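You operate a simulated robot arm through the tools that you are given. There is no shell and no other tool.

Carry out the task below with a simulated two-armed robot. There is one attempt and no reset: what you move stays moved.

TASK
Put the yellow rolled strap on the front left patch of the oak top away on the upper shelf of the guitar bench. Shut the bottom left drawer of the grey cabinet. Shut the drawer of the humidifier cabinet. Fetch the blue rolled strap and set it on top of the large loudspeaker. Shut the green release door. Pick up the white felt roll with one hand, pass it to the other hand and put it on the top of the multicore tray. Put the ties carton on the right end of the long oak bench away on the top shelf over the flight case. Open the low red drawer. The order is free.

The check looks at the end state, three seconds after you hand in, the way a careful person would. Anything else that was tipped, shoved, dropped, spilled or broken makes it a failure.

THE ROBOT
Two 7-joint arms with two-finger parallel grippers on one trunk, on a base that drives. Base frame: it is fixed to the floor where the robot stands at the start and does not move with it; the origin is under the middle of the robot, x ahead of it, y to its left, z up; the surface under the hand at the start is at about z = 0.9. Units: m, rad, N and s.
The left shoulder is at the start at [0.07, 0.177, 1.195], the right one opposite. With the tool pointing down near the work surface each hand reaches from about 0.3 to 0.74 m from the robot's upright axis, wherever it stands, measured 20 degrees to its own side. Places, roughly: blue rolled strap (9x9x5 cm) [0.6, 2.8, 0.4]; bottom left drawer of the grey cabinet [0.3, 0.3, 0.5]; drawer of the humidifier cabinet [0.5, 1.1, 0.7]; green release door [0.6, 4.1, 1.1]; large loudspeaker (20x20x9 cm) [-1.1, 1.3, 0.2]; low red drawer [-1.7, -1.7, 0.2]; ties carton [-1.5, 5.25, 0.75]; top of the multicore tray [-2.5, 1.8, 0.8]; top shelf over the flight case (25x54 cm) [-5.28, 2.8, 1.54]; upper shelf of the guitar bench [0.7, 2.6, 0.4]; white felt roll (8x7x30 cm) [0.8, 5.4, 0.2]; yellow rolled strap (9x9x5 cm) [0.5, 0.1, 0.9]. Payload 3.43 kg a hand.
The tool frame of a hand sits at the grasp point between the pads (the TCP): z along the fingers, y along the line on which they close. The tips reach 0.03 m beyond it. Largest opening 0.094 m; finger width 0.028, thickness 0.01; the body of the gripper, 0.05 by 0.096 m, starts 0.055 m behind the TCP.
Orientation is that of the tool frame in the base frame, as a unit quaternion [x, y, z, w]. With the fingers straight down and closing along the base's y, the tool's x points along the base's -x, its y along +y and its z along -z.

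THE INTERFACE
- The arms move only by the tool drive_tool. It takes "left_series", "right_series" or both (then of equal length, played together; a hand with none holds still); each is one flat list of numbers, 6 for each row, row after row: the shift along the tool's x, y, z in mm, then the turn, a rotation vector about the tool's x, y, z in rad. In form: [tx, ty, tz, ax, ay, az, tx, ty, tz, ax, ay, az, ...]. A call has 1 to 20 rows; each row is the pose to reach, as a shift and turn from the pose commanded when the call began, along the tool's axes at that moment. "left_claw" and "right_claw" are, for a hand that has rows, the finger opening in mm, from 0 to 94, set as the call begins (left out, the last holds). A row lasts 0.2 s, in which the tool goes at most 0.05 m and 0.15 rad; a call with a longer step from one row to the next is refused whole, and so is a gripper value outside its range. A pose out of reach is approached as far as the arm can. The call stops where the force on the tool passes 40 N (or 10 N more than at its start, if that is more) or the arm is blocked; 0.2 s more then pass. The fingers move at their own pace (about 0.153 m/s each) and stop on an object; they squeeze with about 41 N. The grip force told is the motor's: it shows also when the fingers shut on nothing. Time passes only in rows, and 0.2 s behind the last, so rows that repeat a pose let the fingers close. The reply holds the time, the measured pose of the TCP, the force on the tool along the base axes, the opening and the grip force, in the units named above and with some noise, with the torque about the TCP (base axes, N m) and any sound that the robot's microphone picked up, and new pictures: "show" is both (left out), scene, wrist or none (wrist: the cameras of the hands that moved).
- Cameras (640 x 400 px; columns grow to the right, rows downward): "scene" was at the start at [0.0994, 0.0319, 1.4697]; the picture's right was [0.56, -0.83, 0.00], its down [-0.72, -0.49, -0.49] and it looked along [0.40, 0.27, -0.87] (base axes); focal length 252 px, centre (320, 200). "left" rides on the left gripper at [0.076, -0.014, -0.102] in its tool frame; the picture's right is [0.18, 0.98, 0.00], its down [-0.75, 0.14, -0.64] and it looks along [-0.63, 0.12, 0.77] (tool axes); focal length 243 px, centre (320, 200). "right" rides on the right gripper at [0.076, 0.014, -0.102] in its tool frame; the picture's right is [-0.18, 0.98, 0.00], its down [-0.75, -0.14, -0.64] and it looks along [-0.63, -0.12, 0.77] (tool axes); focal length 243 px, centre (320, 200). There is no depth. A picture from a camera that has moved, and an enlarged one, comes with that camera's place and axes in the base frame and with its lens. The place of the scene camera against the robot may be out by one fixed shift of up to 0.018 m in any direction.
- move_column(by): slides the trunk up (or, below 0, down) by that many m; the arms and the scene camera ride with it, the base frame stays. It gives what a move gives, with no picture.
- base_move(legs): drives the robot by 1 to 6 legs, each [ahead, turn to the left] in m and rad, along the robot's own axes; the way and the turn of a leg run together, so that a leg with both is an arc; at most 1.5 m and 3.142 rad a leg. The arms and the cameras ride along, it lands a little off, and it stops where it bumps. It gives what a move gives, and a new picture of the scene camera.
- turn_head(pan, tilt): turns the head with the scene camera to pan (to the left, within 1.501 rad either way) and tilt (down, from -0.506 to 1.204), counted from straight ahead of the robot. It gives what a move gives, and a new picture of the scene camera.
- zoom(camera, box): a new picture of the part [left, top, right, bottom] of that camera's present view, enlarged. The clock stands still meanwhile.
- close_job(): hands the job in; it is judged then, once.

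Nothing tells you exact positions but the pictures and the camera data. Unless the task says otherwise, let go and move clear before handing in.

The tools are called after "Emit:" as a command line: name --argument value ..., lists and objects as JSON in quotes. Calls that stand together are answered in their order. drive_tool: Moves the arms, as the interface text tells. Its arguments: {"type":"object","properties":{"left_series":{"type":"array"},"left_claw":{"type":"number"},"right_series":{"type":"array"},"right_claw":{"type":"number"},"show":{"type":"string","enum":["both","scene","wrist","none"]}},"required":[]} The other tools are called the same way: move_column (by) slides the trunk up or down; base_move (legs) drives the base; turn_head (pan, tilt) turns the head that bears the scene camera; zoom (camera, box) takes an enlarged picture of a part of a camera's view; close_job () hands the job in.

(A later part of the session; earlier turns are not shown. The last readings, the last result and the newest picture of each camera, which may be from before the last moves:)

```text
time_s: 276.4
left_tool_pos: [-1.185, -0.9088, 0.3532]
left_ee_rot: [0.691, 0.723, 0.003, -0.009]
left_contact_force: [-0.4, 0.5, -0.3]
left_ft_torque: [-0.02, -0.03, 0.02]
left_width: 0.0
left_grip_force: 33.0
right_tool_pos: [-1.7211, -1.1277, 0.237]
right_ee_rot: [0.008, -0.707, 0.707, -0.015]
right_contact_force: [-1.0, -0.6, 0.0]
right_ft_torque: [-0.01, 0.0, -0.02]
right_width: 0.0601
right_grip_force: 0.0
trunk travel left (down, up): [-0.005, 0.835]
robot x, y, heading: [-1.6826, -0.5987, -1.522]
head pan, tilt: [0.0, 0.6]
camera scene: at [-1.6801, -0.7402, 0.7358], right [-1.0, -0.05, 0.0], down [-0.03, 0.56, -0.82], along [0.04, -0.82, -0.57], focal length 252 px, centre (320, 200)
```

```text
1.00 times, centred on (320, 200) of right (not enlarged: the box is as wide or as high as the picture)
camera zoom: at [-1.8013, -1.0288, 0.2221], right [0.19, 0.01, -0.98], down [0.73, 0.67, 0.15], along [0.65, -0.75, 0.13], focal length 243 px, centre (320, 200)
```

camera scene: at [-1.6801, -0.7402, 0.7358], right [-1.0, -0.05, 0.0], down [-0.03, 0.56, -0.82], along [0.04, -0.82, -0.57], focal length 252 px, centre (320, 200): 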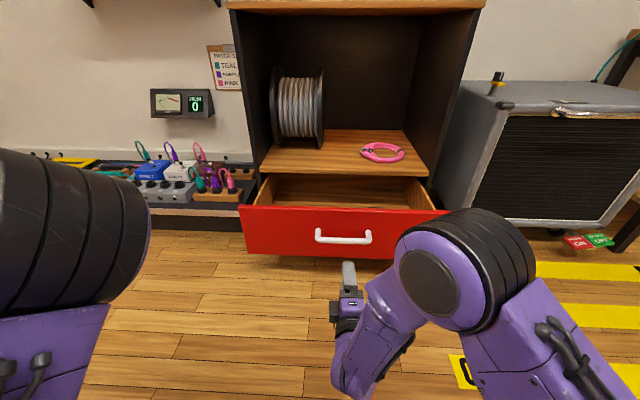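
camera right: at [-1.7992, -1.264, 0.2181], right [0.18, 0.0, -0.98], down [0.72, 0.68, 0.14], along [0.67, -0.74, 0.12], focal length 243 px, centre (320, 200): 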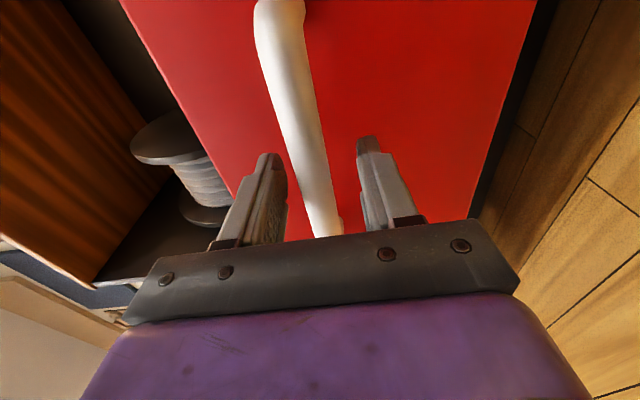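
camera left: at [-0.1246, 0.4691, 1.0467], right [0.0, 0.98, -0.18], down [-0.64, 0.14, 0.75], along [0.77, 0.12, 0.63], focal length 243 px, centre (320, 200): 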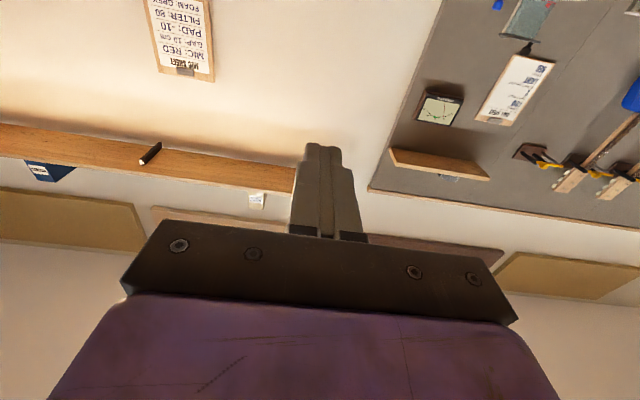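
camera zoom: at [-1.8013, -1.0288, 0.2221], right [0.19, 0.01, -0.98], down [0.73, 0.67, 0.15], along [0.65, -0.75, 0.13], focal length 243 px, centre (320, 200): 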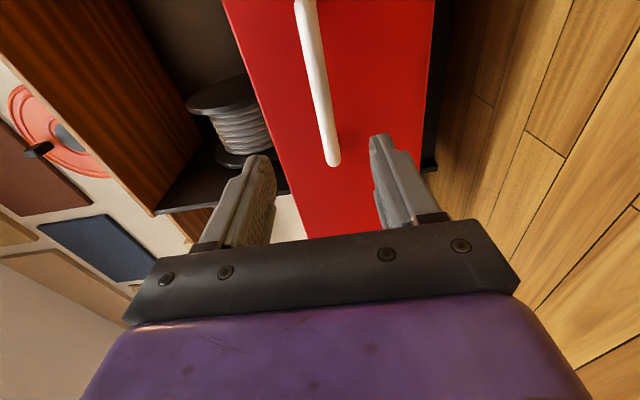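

Emit:
drive_tool --right_series '[1, 1, 40, 0, 0, 0, 3, 2, 80, 0, 0, 0, 4, 2, 115, 0, 0, 0, 5, 2, 135, 0, 0, 0, 5, 2, 147, 0, 0, 0]' --show "wrist"

Emit:
drive_tool --right_series '[0, 0, 0, 0, 0, 0, 0, 0, 0, 0, 0, 0, 0, 0, 0, 0, 0, 0]' --right_claw 0 --show "none"

```text
time_s: 277.6
left_tool_pos: [-1.1842, -0.9083, 0.351]
left_ee_rot: [0.69, 0.723, 0.004, -0.009]
left_contact_force: [-0.1, -0.5, -0.1]
left_ft_torque: [-0.03, -0.02, 0.0]
left_width: 0.0
left_grip_force: 33.2
right_tool_pos: [-1.7221, -1.2758, 0.2338]
right_ee_rot: [-0.009, 0.707, -0.707, 0.016]
right_contact_force: [-0.1, 0.9, 0.3]
right_ft_torque: [0.01, -0.01, 0.03]
right_width: 0.0598
right_grip_force: 0.0
trunk travel left (down, up): [-0.005, 0.835]
robot x, y, heading: [-1.6836, -0.5986, -1.517]
head pan, tilt: [0.0, 0.6]
camera right: at [-1.8021, -1.1759, 0.2201], right [0.19, 0.01, -0.98], down [0.73, 0.67, 0.15], along [0.66, -0.74, 0.12], focal length 243 px, centre (320, 200)
```

right: 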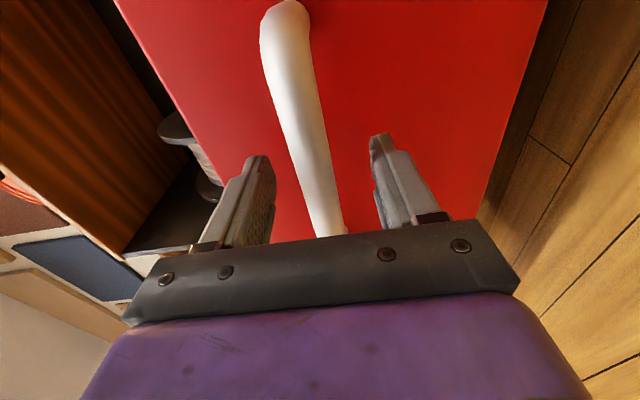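

```text
time_s: 278.4
left_tool_pos: [-1.1836, -0.9083, 0.352]
left_ee_rot: [0.692, 0.722, 0.003, -0.009]
left_contact_force: [0.9, 0.3, -1.1]
left_ft_torque: [-0.01, 0.01, 0.01]
left_width: 0.0
left_grip_force: 32.7
right_tool_pos: [-1.7232, -1.2766, 0.2352]
right_ee_rot: [0.008, -0.707, 0.707, -0.016]
right_contact_force: [0.3, -1.4, -1.2]
right_ft_torque: [-0.03, 0.83, 0.33]
right_width: 0.0222
right_grip_force: 45.0
trunk travel left (down, up): [-0.005, 0.835]
robot x, y, heading: [-1.6819, -0.5945, -1.518]
head pan, tilt: [0.0, 0.6]
```

Good, low stress. Pulling along +y again.

Emit:
drive_tool --right_series '[0, 0, -6, 0, 0, 0, 0, 0, -14, 0, 0, 0, -1, 0, -22, 0, 0, 0, -1, 0, -30, 0, 0, 0, -1, 0, -38, 0, 0, 0, -2, 0, -46, 0, 0, 0, -2, 0, -54, 0, 0, 0, -2, 0, -62, 0, 0, 0, -2, 0, -70, 0, 0, 0]' --show "scene"

```text
time_s: 280.4
left_tool_pos: [-1.1836, -0.9079, 0.351]
left_ee_rot: [0.69, 0.724, 0.003, -0.009]
left_contact_force: [0.0, 0.5, 0.1]
left_ft_torque: [-0.02, -0.01, -0.02]
left_width: 0.0
left_grip_force: 32.4
right_tool_pos: [-1.7209, -1.2085, 0.2346]
right_ee_rot: [-0.008, 0.707, -0.707, 0.016]
right_contact_force: [7.3, 1.1, 4.3]
right_ft_torque: [0.07, 0.96, 1.0]
right_width: 0.0222
right_grip_force: 45.4
trunk travel left (down, up): [-0.005, 0.835]
robot x, y, heading: [-1.681, -0.5957, -1.516]
head pan, tilt: [0.0, 0.6]
stopped in row 9 (right hand): the force on the tool passed its limit at 42 N (the readings are from after the stop); the commanded pose is now the measured one
camera scene: at [-1.679, -0.7398, 0.7358], right [-1.0, -0.06, 0.0], down [-0.03, 0.56, -0.83], along [0.05, -0.82, -0.56], focal length 252 px, centre (320, 200)
```

scene: 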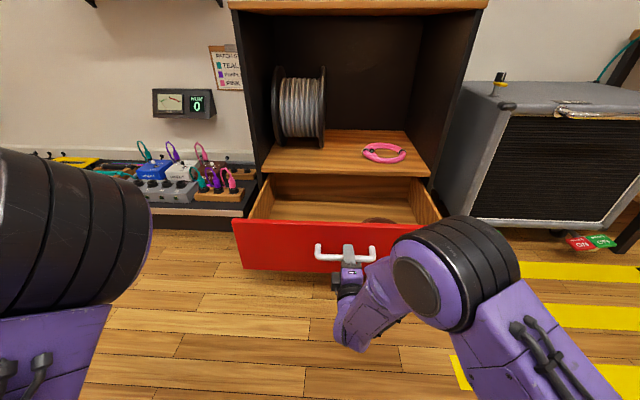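

The drawer is now about 22 cm open. I'll re-grip once to relieve stress and check whether this is its end stop.

Emit:
drive_tool --right_series '[0, 0, 0, 0, 0, 0, 0, 0, 0, 0, 0, 0, 0, 0, 0, 0, 0, 0]' --right_claw 40 --show "none"

Emit:
drive_tool --right_series '[0, 0, 0, 0, 0, 0, 0, 0, 0, 0, 0, 0, 0, 0, 0, 0, 0, 0]' --right_claw 0 --show "none"

Emit:
drive_tool --right_series '[0, 0, -4, 0, 0, 0, 0, 0, -9, 0, 0, 0]' --show "none"

```text
time_s: 281.2
left_tool_pos: [-1.1841, -0.9076, 0.352]
left_ee_rot: [0.69, 0.723, 0.004, -0.009]
left_contact_force: [0.3, -0.5, 0.1]
left_ft_torque: [-0.02, -0.01, -0.01]
left_width: 0.0
left_grip_force: 33.3
right_tool_pos: [-1.7252, -1.2094, 0.2337]
right_ee_rot: [-0.006, 0.709, -0.705, 0.015]
right_contact_force: [-0.9, 1.3, -0.6]
right_ft_torque: [-0.03, 0.06, -0.02]
right_width: 0.0401
right_grip_force: 0.1
trunk travel left (down, up): [-0.005, 0.835]
robot x, y, heading: [-1.6826, -0.6009, -1.518]
head pan, tilt: [0.0, 0.6]
```

```text
time_s: 282.0
left_tool_pos: [-1.1848, -0.9072, 0.3532]
left_ee_rot: [0.691, 0.723, 0.002, -0.008]
left_contact_force: [-0.1, -1.0, -0.4]
left_ft_torque: [-0.05, 0.0, -0.02]
left_width: 0.0001
left_grip_force: 33.0
right_tool_pos: [-1.7235, -1.2086, 0.2352]
right_ee_rot: [0.007, -0.707, 0.707, -0.016]
right_contact_force: [-3.0, -0.5, 4.9]
right_ft_torque: [-0.02, 1.07, 0.21]
right_width: 0.0223
right_grip_force: 45.2
trunk travel left (down, up): [-0.005, 0.835]
robot x, y, heading: [-1.6803, -0.596, -1.514]
head pan, tilt: [0.0, 0.6]
```

```text
time_s: 282.6
left_tool_pos: [-1.1831, -0.9072, 0.3509]
left_ee_rot: [0.69, 0.724, 0.001, -0.009]
left_contact_force: [0.2, 0.8, -0.3]
left_ft_torque: [-0.03, 0.01, 0.04]
left_width: 0.0
left_grip_force: 33.1
right_tool_pos: [-1.7227, -1.1997, 0.2342]
right_ee_rot: [-0.007, 0.707, -0.707, 0.018]
right_contact_force: [33.7, -1.2, 16.8]
right_ft_torque: [-0.06, 1.17, 0.24]
right_width: 0.0222
right_grip_force: 45.1
trunk travel left (down, up): [-0.005, 0.835]
robot x, y, heading: [-1.6846, -0.5993, -1.515]
head pan, tilt: [0.0, 0.6]
```

It still slides (no stop yet), with only sideways stress. A bit more with correction.

Emit:
drive_tool --right_series '[-2, -1, -3, 0, 0, 0, -4, -1, -8, 0, 0, 0, -5, -1, -14, 0, 0, 0, -5, -1, -20, 0, 0, 0]' --show "scene"

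```text
time_s: 283.6
left_tool_pos: [-1.1833, -0.909, 0.3521]
left_ee_rot: [0.692, 0.722, 0.003, -0.007]
left_contact_force: [0.4, -0.3, 0.6]
left_ft_torque: [0.0, 0.01, 0.0]
left_width: 0.0
left_grip_force: 33.2
right_tool_pos: [-1.7245, -1.181, 0.2345]
right_ee_rot: [-0.002, 0.71, -0.704, 0.014]
right_contact_force: [14.0, -0.7, 18.0]
right_ft_torque: [0.07, 1.19, 1.16]
right_width: 0.0225
right_grip_force: 45.0
trunk travel left (down, up): [-0.005, 0.835]
robot x, y, heading: [-1.6802, -0.5956, -1.518]
head pan, tilt: [0.0, 0.6]
camera scene: at [-1.6789, -0.7388, 0.7361], right [-1.0, -0.05, 0.0], down [-0.03, 0.56, -0.83], along [0.04, -0.83, -0.56], focal length 252 px, centre (320, 200)
```

scene: 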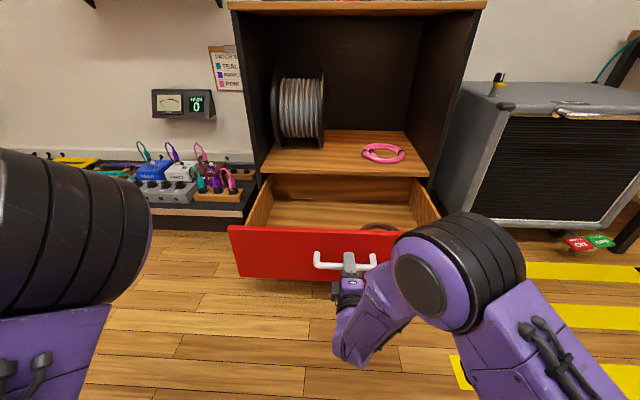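

About 25 cm open. One more relaxed grip and a short pull, to be generous.

Emit:
drive_tool --right_series '[0, 0, 0, 0, 0, 0, 0, 0, 0, 0, 0, 0, 0, 0, 0, 0, 0, 0]' --right_claw 40 --show "none"

Emit:
drive_tool --right_series '[0, 0, 0, 0, 0, 0, 0, 0, 0, 0, 0, 0, 0, 0, 0, 0, 0, 0]' --right_claw 0 --show "none"

Emit:
drive_tool --right_series '[-1, 0, -6, 0, 0, 0, -2, 0, -12, 0, 0, 0, -3, 0, -18, 0, 0, 0, -4, 0, -24, 0, 0, 0, -5, 0, -30, 0, 0, 0, -6, 0, -36, 0, 0, 0]' --show "scene"

```text
time_s: 284.4
left_tool_pos: [-1.1841, -0.9086, 0.3511]
left_ee_rot: [0.691, 0.723, 0.003, -0.009]
left_contact_force: [-0.3, 0.5, 0.4]
left_ft_torque: [0.02, 0.0, 0.01]
left_width: 0.0
left_grip_force: 32.7
right_tool_pos: [-1.7229, -1.1813, 0.236]
right_ee_rot: [0.001, 0.71, -0.704, 0.015]
right_contact_force: [-0.1, -0.2, -0.2]
right_ft_torque: [-0.02, 0.0, 0.01]
right_width: 0.0398
right_grip_force: 0.1
trunk travel left (down, up): [-0.005, 0.835]
robot x, y, heading: [-1.686, -0.5988, -1.516]
head pan, tilt: [0.0, 0.6]
```

```text
time_s: 285.2
left_tool_pos: [-1.1826, -0.9081, 0.3514]
left_ee_rot: [0.691, 0.723, 0.004, -0.009]
left_contact_force: [-0.2, 0.9, -0.3]
left_ft_torque: [0.01, -0.03, 0.0]
left_width: 0.0
left_grip_force: 33.0
right_tool_pos: [-1.7243, -1.1818, 0.2348]
right_ee_rot: [0.001, 0.71, -0.704, 0.015]
right_contact_force: [1.2, 1.5, -11.7]
right_ft_torque: [0.01, 1.08, -0.07]
right_width: 0.0225
right_grip_force: 45.5
trunk travel left (down, up): [-0.005, 0.835]
robot x, y, heading: [-1.681, -0.5959, -1.515]
head pan, tilt: [0.0, 0.6]
```

```text
time_s: 286.1
left_tool_pos: [-1.1815, -0.9081, 0.351]
left_ee_rot: [0.69, 0.724, 0.003, -0.009]
left_contact_force: [0.1, 1.0, 0.0]
left_ft_torque: [0.0, 0.01, 0.04]
left_width: 0.0003
left_grip_force: 33.4
right_tool_pos: [-1.7236, -1.1667, 0.2342]
right_ee_rot: [0.002, 0.708, -0.706, 0.012]
right_contact_force: [6.3, -0.5, -2.1]
right_ft_torque: [0.0, 1.19, 0.52]
right_width: 0.0228
right_grip_force: 44.6
trunk travel left (down, up): [-0.005, 0.835]
robot x, y, heading: [-1.6824, -0.6024, -1.514]
head pan, tilt: [0.0, 0.6]
stopped in row 4 (right hand): the force on the tool passed its limit at 46 N (the readings are from after the stop); the commanded pose is now the measured one
camera scene: at [-1.6787, -0.7408, 0.7355], right [-1.0, -0.06, 0.0], down [-0.03, 0.56, -0.82], along [0.05, -0.82, -0.57], focal length 252 px, centre (320, 200)
```

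scene: 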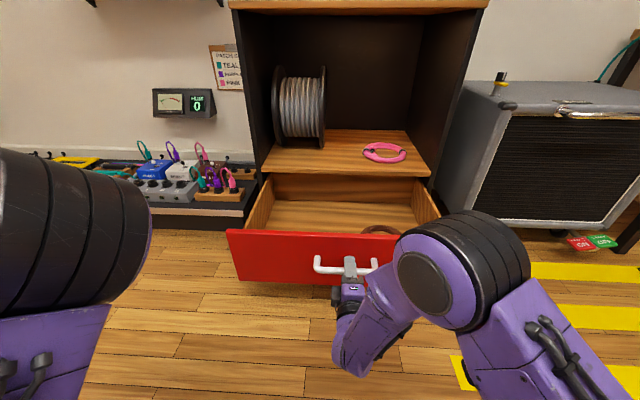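

It has met a firm stop at roughly 26 cm, so it's fully open. Releasing and backing away.

Emit:
drive_tool --right_series '[0, 0, 0, 0, 0, 0, 0, 0, 0, 0, 0, 0, 0, 0, 0, 0, 0, 0]' --right_claw 60 --show "none"

Emit:
base_move --legs '[[-0.3, 0.0]]'

```text
time_s: 286.9
left_tool_pos: [-1.1828, -0.9087, 0.3526]
left_ee_rot: [0.691, 0.723, 0.003, -0.008]
left_contact_force: [-0.1, -0.3, -0.1]
left_ft_torque: [0.0, 0.01, 0.0]
left_width: 0.0
left_grip_force: 33.2
right_tool_pos: [-1.7249, -1.166, 0.2356]
right_ee_rot: [0.004, 0.708, -0.706, 0.011]
right_contact_force: [0.8, 0.4, 0.3]
right_ft_torque: [-0.01, 0.01, -0.02]
right_width: 0.0598
right_grip_force: 0.1
trunk travel left (down, up): [-0.005, 0.835]
robot x, y, heading: [-1.6877, -0.5977, -1.513]
head pan, tilt: [0.0, 0.6]
```

```text
time_s: 288.9
left_tool_pos: [-1.2005, -0.6084, 0.3523]
left_ee_rot: [0.69, 0.724, 0.003, -0.009]
left_contact_force: [0.0, 1.1, -0.4]
left_ft_torque: [-0.01, 0.04, -0.02]
left_width: 0.0003
left_grip_force: 32.6
right_tool_pos: [-1.7407, -0.867, 0.235]
right_ee_rot: [0.003, 0.707, -0.707, 0.012]
right_contact_force: [0.6, 0.8, -0.1]
right_ft_torque: [-0.01, 0.02, -0.01]
right_width: 0.0598
right_grip_force: 0.1
trunk travel left (down, up): [-0.005, 0.835]
robot x, y, heading: [-1.7, -0.297, -1.51]
head pan, tilt: [0.0, 0.6]
camera scene: at [-1.6959, -0.4412, 0.7358], right [-1.0, -0.06, 0.0], down [-0.03, 0.56, -0.82], along [0.05, -0.82, -0.57], focal length 252 px, centre (320, 200)
```

scene: 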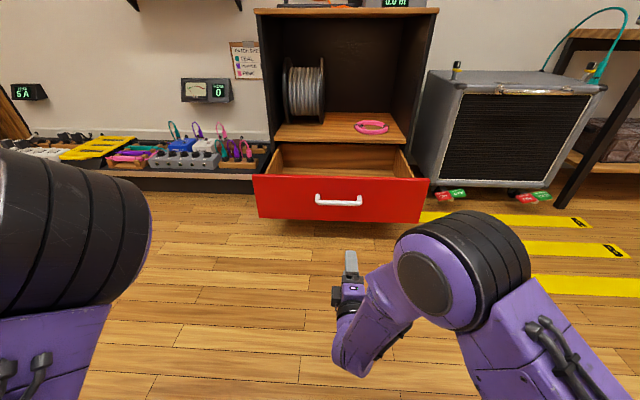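

The red drawer is open. Now to the green release door near [0.6, 4.1, 1.1]: I'll raise the trunk and drive back to the aisle.

Emit:
move_column --by 0.4

Emit:
base_move --legs '[[0.0, 1.9], [1.45, 0.0], [0.0, 1.18], [1.4, 0.0], [1.2, 0.0]]'

Emit:
turn_head --pan -0.5 --tilt 0.3

```text
time_s: 292.7
left_tool_pos: [-1.1999, -0.608, 0.7518]
left_ee_rot: [0.691, 0.723, 0.003, -0.009]
left_contact_force: [0.3, 1.2, -0.3]
left_ft_torque: [0.0, -0.02, 0.02]
left_width: 0.0
left_grip_force: 32.5
right_tool_pos: [-1.7419, -0.8666, 0.6366]
right_ee_rot: [0.004, 0.708, -0.707, 0.011]
right_contact_force: [-1.0, 0.7, 0.1]
right_ft_torque: [0.01, 0.0, 0.03]
right_width: 0.0601
right_grip_force: 0.1
trunk travel left (down, up): [-0.405, 0.435]
robot x, y, heading: [-1.6978, -0.2996, -1.513]
head pan, tilt: [0.0, 0.6]
```

```text
time_s: 319.7
left_tool_pos: [-0.9338, 3.2127, 0.7522]
left_ee_rot: [0.716, -0.698, 0.008, 0.004]
left_contact_force: [0.2, 0.1, -0.2]
left_ft_torque: [-0.06, 0.0, 0.01]
left_width: 0.0
left_grip_force: 33.2
right_tool_pos: [-0.3871, 3.4597, 0.6361]
right_ee_rot: [0.708, -0.012, -0.003, -0.706]
right_contact_force: [0.1, -0.2, 0.6]
right_ft_torque: [-0.02, 0.01, 0.02]
right_width: 0.06
right_grip_force: 0.0
trunk travel left (down, up): [-0.405, 0.435]
robot x, y, heading: [-0.4439, 2.8895, 1.606]
head pan, tilt: [0.0, 0.6]
camera scene: at [-0.4527, 3.0242, 1.1358], right [1.0, 0.03, 0.0], down [0.02, -0.56, -0.82], along [-0.03, 0.82, -0.57], focal length 252 px, centre (320, 200)
```

scene: 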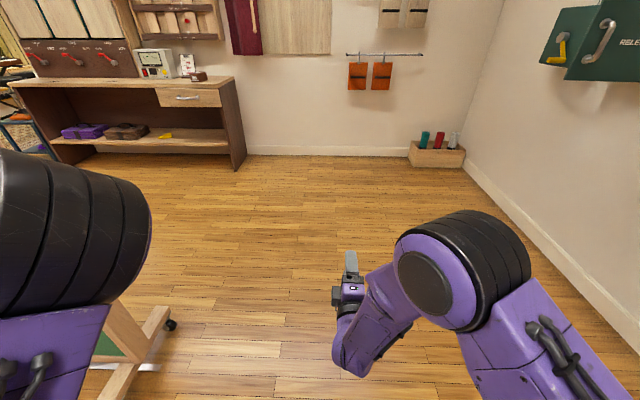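

```text
time_s: 320.6
left_tool_pos: [-0.934, 3.2124, 0.7519]
left_ee_rot: [0.716, -0.698, 0.009, 0.002]
left_contact_force: [-0.6, -0.5, 0.2]
left_ft_torque: [0.01, -0.05, -0.04]
left_width: 0.0001
left_grip_force: 33.4
right_tool_pos: [-0.3863, 3.4595, 0.6355]
right_ee_rot: [0.708, -0.012, -0.004, -0.706]
right_contact_force: [-0.2, 0.6, -0.2]
right_ft_torque: [0.01, 0.01, -0.02]
right_width: 0.06
right_grip_force: 0.0
trunk travel left (down, up): [-0.405, 0.435]
robot x, y, heading: [-0.4473, 2.892, 1.606]
head pan, tilt: [-0.499, 0.3]
camera scene: at [-0.4079, 3.0191, 1.1632], right [0.89, -0.45, 0.0], down [-0.13, -0.27, -0.96], along [0.43, 0.85, -0.3], focal length 252 px, centre (320, 200)
```

scene: 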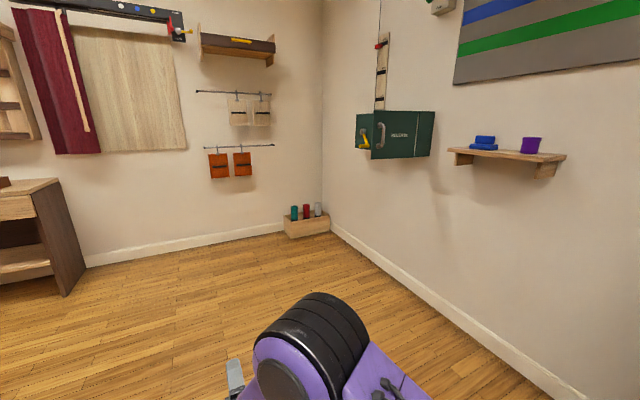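

I can see the corner box with the teal, red and white rolls, and the green release box on the wall with its door open. Zooming in on the release door.

Emit:
zoom --camera "scene" --box '[330, 90, 470, 178]'

Emit:
zoom --camera "scene" --box '[250, 180, 370, 255]'

```text
4.55 times, centred on (400, 134) of scene
camera zoom: at [-0.4079, 3.0191, 1.1632], right [0.89, -0.45, 0.0], down [-0.13, -0.27, -0.96], along [0.43, 0.85, -0.3], focal length 1146 px, centre (-44, 500)
```

zoom: 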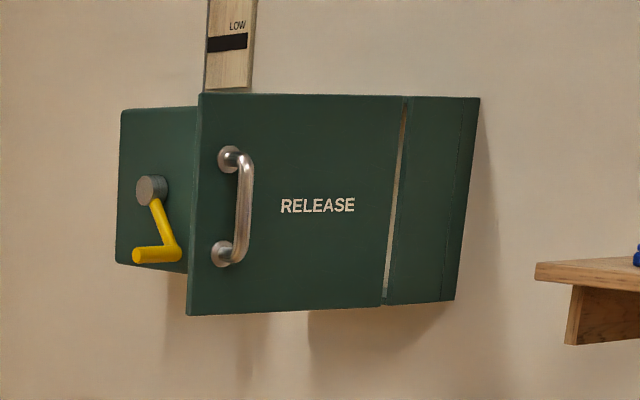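

```text
5.33 times, centred on (310, 218) of scene
camera zoom: at [-0.4079, 3.0191, 1.1632], right [0.89, -0.45, 0.0], down [-0.13, -0.27, -0.96], along [0.43, 0.85, -0.3], focal length 1344 px, centre (373, 107)
```

zoom: 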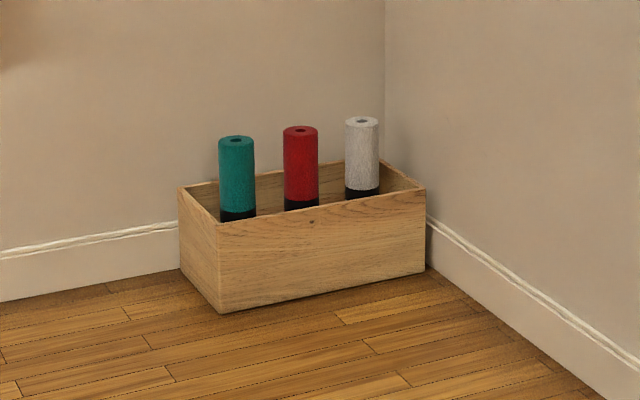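

The door leaf is hinged on the near (right) side and stands roughly square to the wall. I'll drive closer for a second viewpoint to fix its geometry.

Emit:
base_move --legs '[[0.0, -0.6], [0.6, 0.0], [0.0, -0.3]]'

Emit:
turn_head --pan 0.0 --tilt 0.2

```text
time_s: 326.7
left_tool_pos: [-0.1731, 3.9869, 0.7524]
left_ee_rot: [-0.343, 0.939, -0.006, -0.007]
left_contact_force: [0.0, -0.8, -0.2]
left_ft_torque: [0.0, -0.02, 0.0]
left_width: 0.0001
left_grip_force: 32.5
right_tool_pos: [0.3619, 3.7148, 0.6354]
right_ee_rot: [-0.633, 0.317, -0.302, 0.638]
right_contact_force: [-0.1, 0.5, -0.1]
right_ft_torque: [-0.02, -0.02, -0.01]
right_width: 0.0598
right_grip_force: 0.0
trunk travel left (down, up): [-0.405, 0.435]
robot x, y, heading: [-0.1158, 3.3978, 0.712]
head pan, tilt: [-0.499, 0.3]
camera scene: at [0.0072, 3.4487, 1.1632], right [0.21, -0.98, 0.0], down [-0.29, -0.06, -0.96], along [0.93, 0.2, -0.3], focal length 252 px, centre (320, 200)
```

scene: 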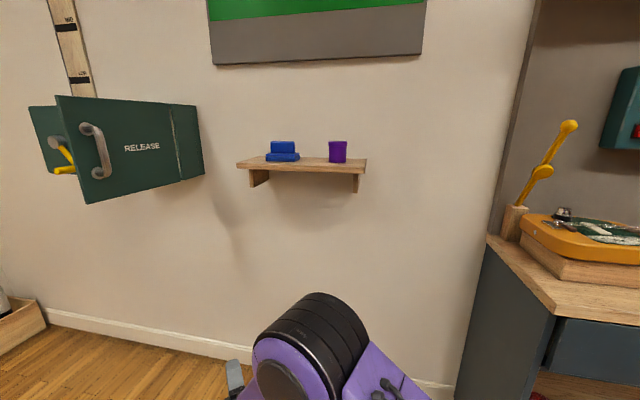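

```text
time_s: 327.6
left_tool_pos: [-0.1737, 3.987, 0.7517]
left_ee_rot: [-0.343, 0.939, -0.006, -0.007]
left_contact_force: [0.3, 0.2, 0.0]
left_ft_torque: [-0.01, -0.03, 0.02]
left_width: 0.0004
left_grip_force: 32.8
right_tool_pos: [0.3621, 3.7132, 0.6361]
right_ee_rot: [-0.633, 0.318, -0.304, 0.638]
right_contact_force: [0.1, -0.5, 0.4]
right_ft_torque: [0.04, -0.01, 0.03]
right_width: 0.0599
right_grip_force: 0.1
trunk travel left (down, up): [-0.405, 0.435]
robot x, y, heading: [-0.1164, 3.4011, 0.709]
head pan, tilt: [0.0, 0.201]
camera scene: at [-0.0137, 3.4901, 1.1726], right [0.65, -0.76, 0.0], down [-0.15, -0.13, -0.98], along [0.74, 0.64, -0.2], focal length 252 px, centre (320, 200)
```

scene: 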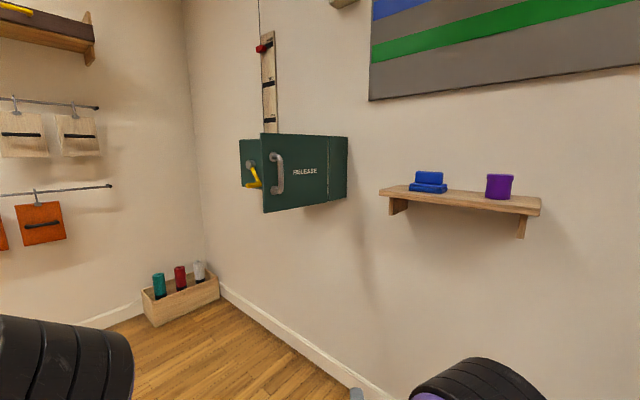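

Emit:
zoom --camera "scene" --box '[225, 115, 365, 225]'

```text
3.64 times, centred on (295, 170) of scene
camera zoom: at [-0.0137, 3.4901, 1.1726], right [0.65, -0.76, 0.0], down [-0.15, -0.13, -0.98], along [0.74, 0.64, -0.2], focal length 916 px, centre (411, 309)
```

zoom: 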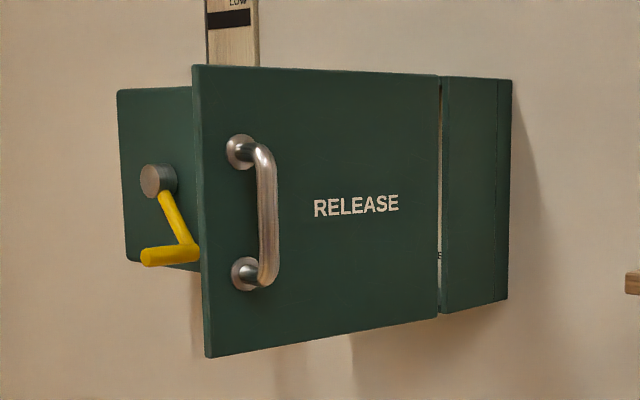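

From two viewpoints: hinge at about [0.765, 4.11], leaf about 0.29 m wide pointing to -x, z 0.96–1.21. I'll approach facing the wall and use the right hand angled 45° left to push the leaf around its arc; first reposition with the arms kept low.

Emit:
base_move --legs '[[0.0, 0.862], [0.62, 0.0], [0.0, -1.571]]'

Emit:
turn_head --pan 0.1 --tilt 0.1

```text
time_s: 337.1
left_tool_pos: [0.2373, 4.5028, 0.7523]
left_ee_rot: [0.014, 1.0, -0.004, -0.008]
left_contact_force: [-0.3, -0.4, 0.3]
left_ft_torque: [-0.01, 0.04, 0.02]
left_width: 0.0
left_grip_force: 33.1
right_tool_pos: [0.4544, 3.9412, 0.6363]
right_ee_rot: [-0.478, 0.522, -0.51, 0.489]
right_contact_force: [-0.1, -1.2, -0.5]
right_ft_torque: [0.01, 0.0, -0.02]
right_width: 0.0597
right_grip_force: 0.1
trunk travel left (down, up): [-0.405, 0.435]
robot x, y, heading: [-0.1116, 4.0269, -0.019]
head pan, tilt: [0.0, 0.201]
camera scene: at [0.0281, 4.0198, 1.1726], right [-0.02, -1.0, 0.0], down [-0.2, 0.0, -0.98], along [0.98, -0.02, -0.2], focal length 252 px, centre (320, 200)
```

scene: 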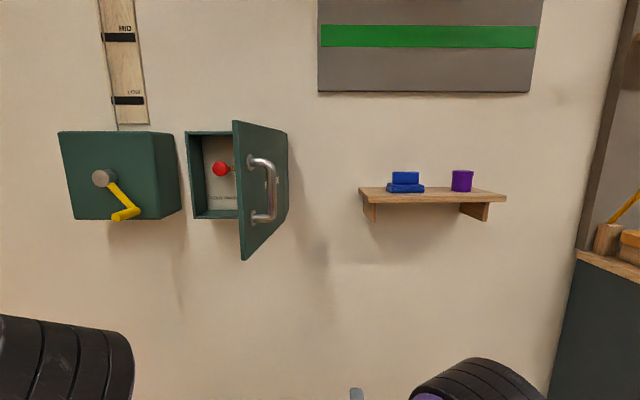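

```text
time_s: 337.8
left_tool_pos: [0.2374, 4.5019, 0.7507]
left_ee_rot: [0.013, 1.0, -0.003, -0.009]
left_contact_force: [0.3, 1.1, 0.1]
left_ft_torque: [0.01, 0.0, -0.02]
left_width: 0.0
left_grip_force: 32.4
right_tool_pos: [0.454, 3.9407, 0.636]
right_ee_rot: [-0.478, 0.523, -0.51, 0.487]
right_contact_force: [0.2, -0.3, -0.4]
right_ft_torque: [0.01, 0.0, 0.01]
right_width: 0.06
right_grip_force: 0.0
trunk travel left (down, up): [-0.405, 0.435]
robot x, y, heading: [-0.1113, 4.0253, -0.02]
head pan, tilt: [0.099, 0.099]
camera scene: at [0.0267, 4.0291, 1.1819], right [0.08, -1.0, 0.0], down [-0.1, -0.01, -0.99], along [0.99, 0.08, -0.1], focal length 252 px, centre (320, 200)
```

scene: 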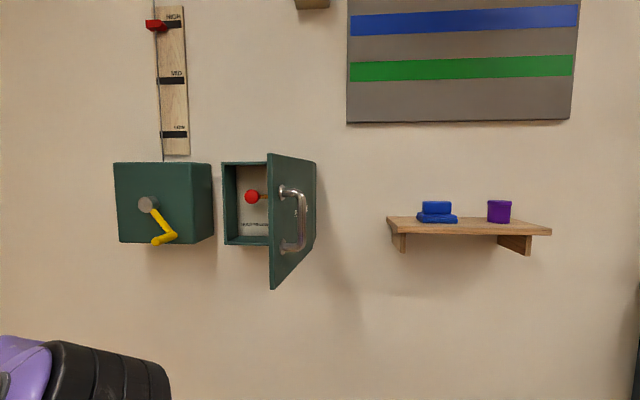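

Now it's clear: the open box (red plunger inside) has its door hinged on the right, open about 80°, hinge [0.765, 4.104], handle near the free edge. I'll close the right fingers, turn the hand to point about 55° left, and raise the trunk.

Emit:
drive_tool --right_series '[-11, 0, -10, 0, -0.147, 0, -22, 0, -20, 0, -0.294, 0, -32, 1, -30, 0, -0.441, 0, -43, 1, -40, 0, -0.587, 0, -54, 1, -50, 0, -0.734, 0, -65, 2, -60, 0, -0.881, 0, -75, 2, -70, 0, -1.028, 0]' --right_claw 0 --show "none"

Emit:
move_column --by 0.4

Emit:
move_column --by 0.03

Emit:
turn_head --pan 0.2 --tilt 0.5

```text
time_s: 339.4
left_tool_pos: [0.2374, 4.5009, 0.7523]
left_ee_rot: [0.014, 1.0, -0.003, -0.009]
left_contact_force: [0.3, 0.2, -0.2]
left_ft_torque: [0.02, 0.0, 0.05]
left_width: 0.0001
left_grip_force: 32.7
right_tool_pos: [0.3297, 3.9872, 0.6154]
right_ee_rot: [-0.645, 0.222, -0.227, 0.695]
right_contact_force: [-1.5, 0.4, -0.7]
right_ft_torque: [-0.02, 0.0, 0.01]
right_width: 0.0
right_grip_force: 33.4
right hand out of reach, approached as far as the arm can: row 6, 7
trunk travel left (down, up): [-0.405, 0.435]
robot x, y, heading: [-0.1065, 4.0316, -0.018]
head pan, tilt: [0.099, 0.099]
```

```text
time_s: 343.2
left_tool_pos: [0.2371, 4.5014, 1.1514]
left_ee_rot: [0.015, 1.0, -0.002, -0.009]
left_contact_force: [0.2, 0.0, 0.2]
left_ft_torque: [0.01, 0.0, -0.02]
left_width: 0.0
left_grip_force: 33.4
right_tool_pos: [0.3302, 3.9871, 1.0168]
right_ee_rot: [-0.645, 0.222, -0.229, 0.695]
right_contact_force: [0.9, -0.5, -0.7]
right_ft_torque: [0.0, 0.02, -0.02]
right_width: 0.0
right_grip_force: 32.9
trunk travel left (down, up): [-0.805, 0.035]
robot x, y, heading: [-0.1137, 4.0277, -0.017]
head pan, tilt: [0.099, 0.099]
```

```text
time_s: 344.0
left_tool_pos: [0.238, 4.5014, 1.1816]
left_ee_rot: [0.014, 1.0, -0.003, -0.008]
left_contact_force: [0.0, -0.4, 0.6]
left_ft_torque: [0.0, 0.02, -0.01]
left_width: 0.0
left_grip_force: 33.1
right_tool_pos: [0.3312, 3.9872, 1.0484]
right_ee_rot: [-0.645, 0.223, -0.228, 0.695]
right_contact_force: [-0.6, 0.2, 0.3]
right_ft_torque: [0.01, 0.02, 0.02]
right_width: 0.0
right_grip_force: 32.9
trunk travel left (down, up): [-0.835, 0.005]
robot x, y, heading: [-0.1089, 4.0286, -0.017]
head pan, tilt: [0.099, 0.099]
```

```text
time_s: 344.9
left_tool_pos: [0.2373, 4.5024, 1.1814]
left_ee_rot: [0.014, 1.0, -0.003, -0.009]
left_contact_force: [0.8, 0.3, 0.1]
left_ft_torque: [-0.02, 0.01, 0.03]
left_width: 0.0002
left_grip_force: 33.0
right_tool_pos: [0.3291, 3.987, 1.0474]
right_ee_rot: [-0.645, 0.223, -0.228, 0.694]
right_contact_force: [-0.4, -0.6, -0.3]
right_ft_torque: [0.04, 0.03, -0.01]
right_width: 0.0
right_grip_force: 33.1
trunk travel left (down, up): [-0.835, 0.005]
robot x, y, heading: [-0.1135, 4.0298, -0.019]
head pan, tilt: [0.201, 0.499]
camera scene: at [0.0244, 4.0381, 1.575], right [0.18, -0.98, 0.0], down [-0.47, -0.09, -0.88], along [0.86, 0.16, -0.48], focal length 252 px, centre (320, 200)
```

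scene: 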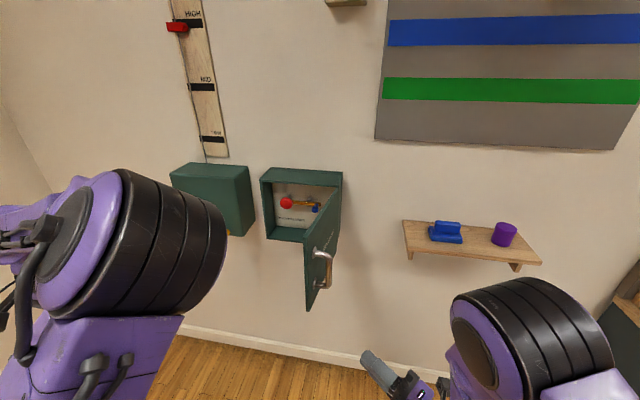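

The hand is to the right of the leaf and below the wall-shelf area. Driving forward 0.22 m to come alongside the leaf.

Emit:
base_move --legs '[[0.22, 0.0]]'

Emit:
turn_head --pan 0.3 --tilt 0.7

```text
time_s: 346.6
left_tool_pos: [0.4532, 4.4994, 1.1819]
left_ee_rot: [0.014, 1.0, -0.004, -0.008]
left_contact_force: [0.2, -0.7, -0.5]
left_ft_torque: [0.04, -0.05, -0.02]
left_width: 0.0001
left_grip_force: 33.1
right_tool_pos: [0.5486, 3.983, 1.0478]
right_ee_rot: [-0.645, 0.223, -0.228, 0.695]
right_contact_force: [0.3, -1.2, 0.2]
right_ft_torque: [0.0, -0.01, 0.0]
right_width: 0.0001
right_grip_force: 33.0
trunk travel left (down, up): [-0.835, 0.005]
robot x, y, heading: [0.1073, 4.028, -0.024]
head pan, tilt: [0.201, 0.499]
camera scene: at [0.2407, 4.034, 1.5751], right [0.18, -0.98, 0.0], down [-0.47, -0.09, -0.88], along [0.86, 0.16, -0.48], focal length 252 px, centre (320, 200)
```

scene: 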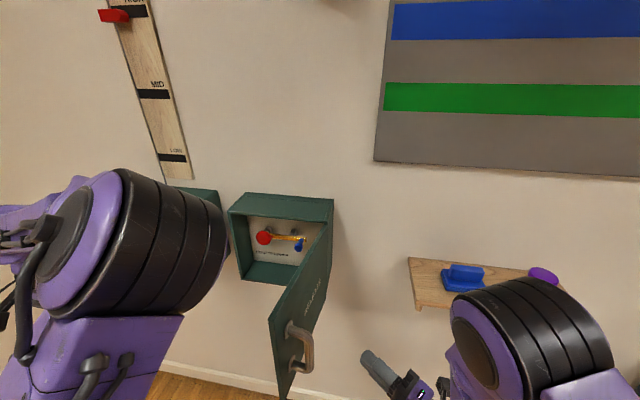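

```text
time_s: 347.3
left_tool_pos: [0.4563, 4.4975, 1.1816]
left_ee_rot: [0.013, 1.0, -0.004, -0.009]
left_contact_force: [-0.2, -0.2, 0.4]
left_ft_torque: [-0.01, 0.04, 0.04]
left_width: 0.0
left_grip_force: 33.0
right_tool_pos: [0.5507, 3.9831, 1.047]
right_ee_rot: [-0.644, 0.224, -0.229, 0.695]
right_contact_force: [1.0, 0.3, 0.5]
right_ft_torque: [0.01, -0.02, -0.02]
right_width: 0.0
right_grip_force: 32.7
trunk travel left (down, up): [-0.835, 0.005]
robot x, y, heading: [0.1112, 4.0241, -0.016]
head pan, tilt: [0.3, 0.7]
camera scene: at [0.2361, 4.0411, 1.5571], right [0.28, -0.96, 0.0], down [-0.62, -0.18, -0.76], along [0.73, 0.21, -0.64], focal length 252 px, centre (320, 200)
```

scene: 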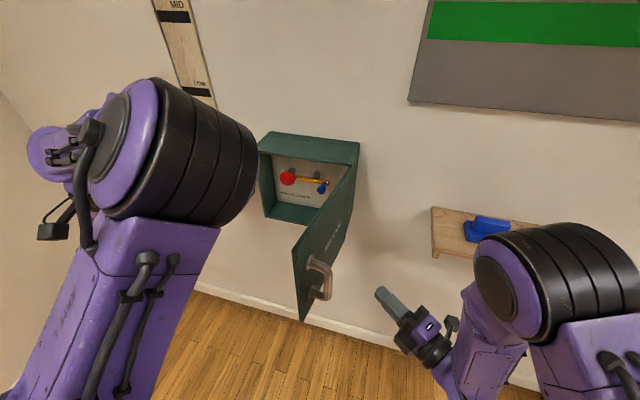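

I have a clear view: the leaf runs from the hinge [0.761, 4.102] to its free edge [0.49, 4.163]. I'll bring the fingertips next to the leaf between handle and hinge.

Emit:
drive_tool --right_series '[4.5, 2.4, 36, 0, 0, 0, 9, 4.8, 72, 0, 0, 0, 13.4, 7.2, 100, 0, 0, 0]' --show "scene"

```text
time_s: 348.1
left_tool_pos: [0.4556, 4.4987, 1.1821]
left_ee_rot: [0.015, 1.0, -0.005, -0.009]
left_contact_force: [-0.1, -0.6, -0.2]
left_ft_torque: [0.01, -0.01, -0.02]
left_width: 0.0
left_grip_force: 33.2
right_tool_pos: [0.5671, 4.0345, 1.0432]
right_ee_rot: [-0.627, 0.235, -0.247, 0.701]
right_contact_force: [-0.4, 0.3, 0.3]
right_ft_torque: [0.01, -0.01, 0.01]
right_width: 0.0
right_grip_force: 32.5
right hand out of reach, approached as far as the arm can: row 1, 2, 3
trunk travel left (down, up): [-0.835, 0.005]
robot x, y, heading: [0.1108, 4.0244, -0.017]
head pan, tilt: [0.3, 0.7]
camera scene: at [0.2347, 4.0416, 1.5572], right [0.28, -0.96, 0.0], down [-0.62, -0.18, -0.76], along [0.73, 0.21, -0.64], focal length 252 px, centre (320, 200)
```

scene: 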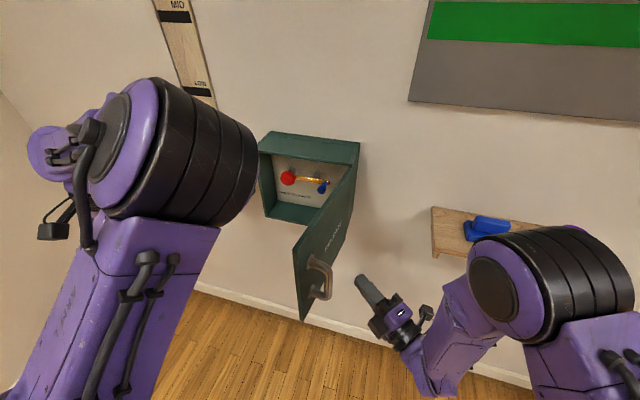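

The wrist is at a joint limit in this rolled pose. I'll roll the hand back to the camera-up posture that worked well before at this yaw.

Emit:
drive_tool --right_series '[0, 0, -10, 0, 0, -0.143, 0, 0, -20, 0, 0, -0.286, 0, 0, -20, 0, 0, -0.428, 0, 0, -20, 0, 0, -0.571, 0, 0, -20, 0, 0, -0.714, 0, 0, -20, 0, 0, -0.857, 0, 0, -20, 0, 0, -1.0, 0, 0, -20, 0, 0, -1.142, 0, 0, -20, 0, 0, -1.285, 0, 0, -20, 0, 0, -1.428, 0, 0, -20, 0, 0, -1.571]' --show "both"

```text
time_s: 350.5
left_tool_pos: [0.4563, 4.498, 1.181]
left_ee_rot: [0.014, 1.0, -0.003, -0.009]
left_contact_force: [0.3, -0.1, 0.0]
left_ft_torque: [-0.01, -0.02, 0.02]
left_width: 0.0001
left_grip_force: 33.1
right_tool_pos: [0.5534, 4.0166, 1.0427]
right_ee_rot: [0.609, 0.277, 0.671, -0.32]
right_contact_force: [0.2, -0.3, -0.3]
right_ft_torque: [0.0, -0.01, -0.02]
right_width: 0.0
right_grip_force: 32.6
trunk travel left (down, up): [-0.835, 0.005]
robot x, y, heading: [0.1072, 4.0186, -0.022]
head pan, tilt: [0.3, 0.7]
camera scene: at [0.2349, 4.0412, 1.5572], right [0.28, -0.96, 0.0], down [-0.62, -0.18, -0.76], along [0.73, 0.21, -0.64], focal length 252 px, centre (320, 200)
camera right: at [0.4943, 3.9217, 1.1078], right [0.77, -0.61, -0.2], down [-0.48, -0.33, -0.81], along [0.43, 0.72, -0.54], focal length 243 px, centre (320, 200)
```

scene: 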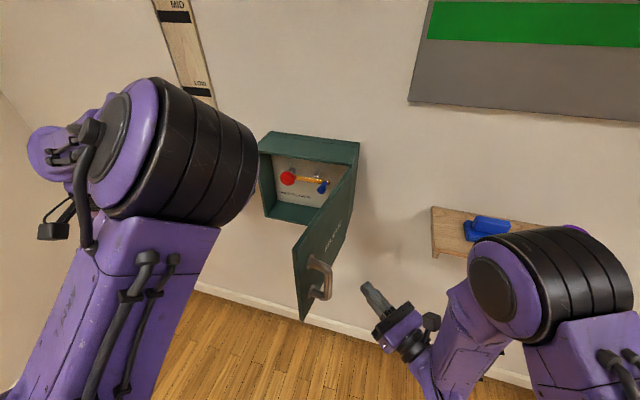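
right: 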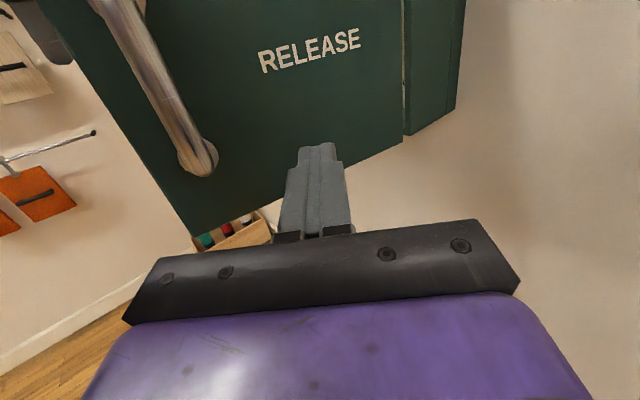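

The wrist view shows the fingers aimed between the handle and the hinge. Starting the push along the leaf's arc.

Emit:
drive_tool --right_series '[-4, 8, 43, 0, 0, 0, -9, 16, 85, 0, 0, 0, -12, -2, 110, 0, 0, 0, -14, -10, 128, 0, 0, 0, -16, -19, 146, 0, 0, 0, -18, -24, 163, 0, 0, 0]' --show "both"

```text
time_s: 351.9
left_tool_pos: [0.4558, 4.4985, 1.1809]
left_ee_rot: [0.014, 1.0, -0.004, -0.009]
left_contact_force: [-0.5, 0.0, -0.7]
left_ft_torque: [-0.01, 0.02, 0.02]
left_width: 0.0001
left_grip_force: 32.7
right_tool_pos: [0.5757, 4.1328, 1.069]
right_ee_rot: [0.612, 0.256, 0.682, -0.307]
right_contact_force: [0.0, 0.1, 0.2]
right_ft_torque: [0.01, 0.01, -0.03]
right_width: 0.0
right_grip_force: 32.9
right hand out of reach, approached as far as the arm can: row 1, 2, 3, 4, 5, 6
trunk travel left (down, up): [-0.835, 0.005]
robot x, y, heading: [0.1093, 4.026, -0.021]
head pan, tilt: [0.3, 0.7]
camera scene: at [0.2348, 4.0419, 1.5572], right [0.28, -0.96, 0.0], down [-0.62, -0.18, -0.76], along [0.73, 0.21, -0.64], focal length 252 px, centre (320, 200)
camera right: at [0.5116, 4.0406, 1.1313], right [0.73, -0.65, -0.21], down [-0.49, -0.29, -0.82], along [0.47, 0.7, -0.53], focal length 243 px, centre (320, 200)
```

scene: 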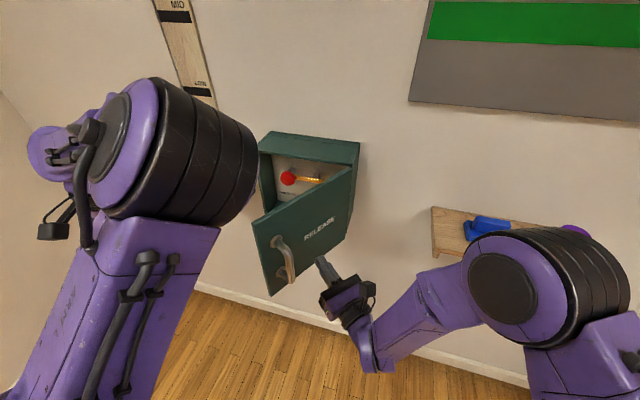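
right: 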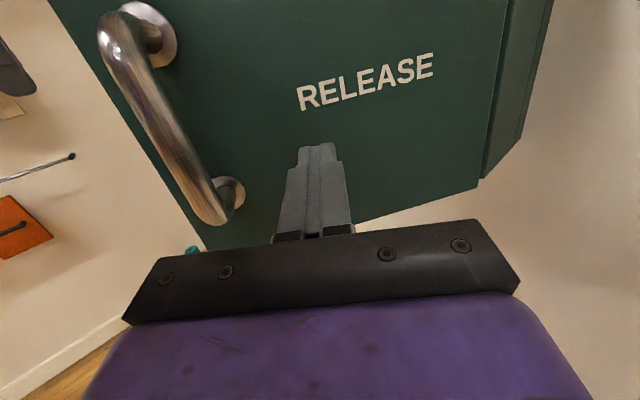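

The leaf has swung partway (about 35° still to push... it's at roughly 56° open). The arm is near a limit in x, so I'll move the fingertips a bit further in +y by arm and then use short base moves for the +x push.

Emit:
drive_tool --right_series '[-2, -11, 12, 0, 0, 0, -4, -23, 24, 0, 0, 0, -5, -34, 36, 0, 0, 0]' --show "both"

```text
time_s: 352.7
left_tool_pos: [0.4551, 4.4979, 1.1828]
left_ee_rot: [0.014, 1.0, -0.004, -0.009]
left_contact_force: [0.2, 0.0, 0.6]
left_ft_torque: [-0.01, -0.02, 0.0]
left_width: 0.0002
left_grip_force: 33.3
right_tool_pos: [0.5648, 4.1804, 1.0752]
right_ee_rot: [0.612, 0.255, 0.683, -0.305]
right_contact_force: [0.3, 0.4, 0.1]
right_ft_torque: [0.01, -0.03, 0.03]
right_width: 0.0
right_grip_force: 32.2
right hand out of reach, approached as far as the arm can: row 3
trunk travel left (down, up): [-0.835, 0.005]
robot x, y, heading: [0.1083, 4.0226, -0.022]
head pan, tilt: [0.3, 0.7]
camera scene: at [0.2349, 4.0412, 1.5572], right [0.28, -0.96, 0.0], down [-0.62, -0.18, -0.76], along [0.73, 0.21, -0.64], focal length 252 px, centre (320, 200)
camera right: at [0.5006, 4.0874, 1.1376], right [0.73, -0.65, -0.21], down [-0.49, -0.29, -0.82], along [0.48, 0.7, -0.53], focal length 243 px, centre (320, 200)
```

scene: 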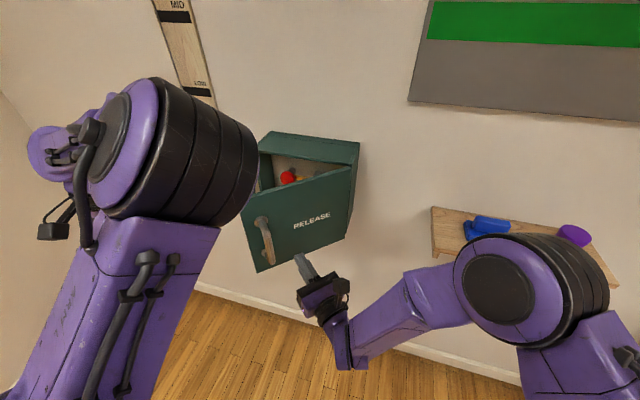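
right: 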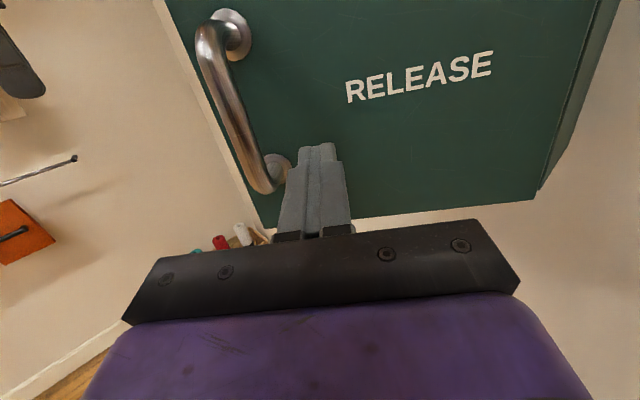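

The door keeps closing ahead of the fingers. Now a short base move forward pushes it toward the wall.

Emit:
base_move --legs '[[0.1, 0.0]]'

Emit:
zoom --camera "right" --box '[0, 0, 640, 400]'

```text
time_s: 353.8
left_tool_pos: [0.5535, 4.4964, 1.1841]
left_ee_rot: [0.012, 1.0, -0.003, -0.007]
left_contact_force: [0.6, -0.7, 0.0]
left_ft_torque: [0.0, -0.01, -0.03]
left_width: 0.0
left_grip_force: 33.1
right_tool_pos: [0.6632, 4.1777, 1.0746]
right_ee_rot: [0.612, 0.257, 0.682, -0.306]
right_contact_force: [0.5, -0.5, 0.7]
right_ft_torque: [-0.02, -0.01, -0.01]
right_width: 0.0001
right_grip_force: 33.1
trunk travel left (down, up): [-0.835, 0.005]
robot x, y, heading: [0.2118, 4.0217, -0.013]
head pan, tilt: [0.3, 0.7]
camera scene: at [0.3319, 4.0391, 1.5575], right [0.28, -0.96, 0.0], down [-0.62, -0.18, -0.77], along [0.74, 0.21, -0.64], focal length 252 px, centre (320, 200)
```

scene: 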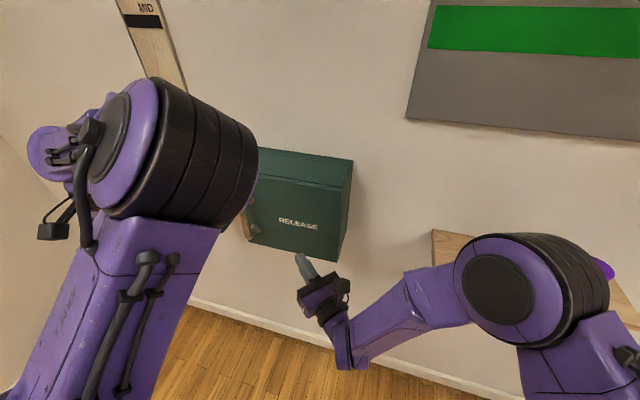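

```text
1.00 times, centred on (320, 200) of right (not enlarged: the box is as wide or as high as the picture)
camera zoom: at [0.599, 4.085, 1.1382], right [0.73, -0.65, -0.21], down [-0.49, -0.29, -0.82], along [0.48, 0.7, -0.53], focal length 243 px, centre (320, 200)
```

zoom: 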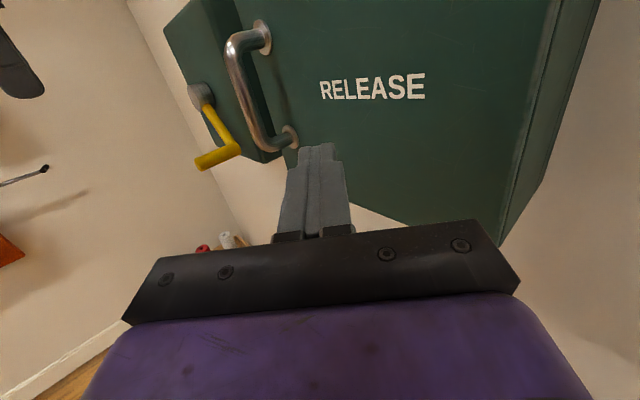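

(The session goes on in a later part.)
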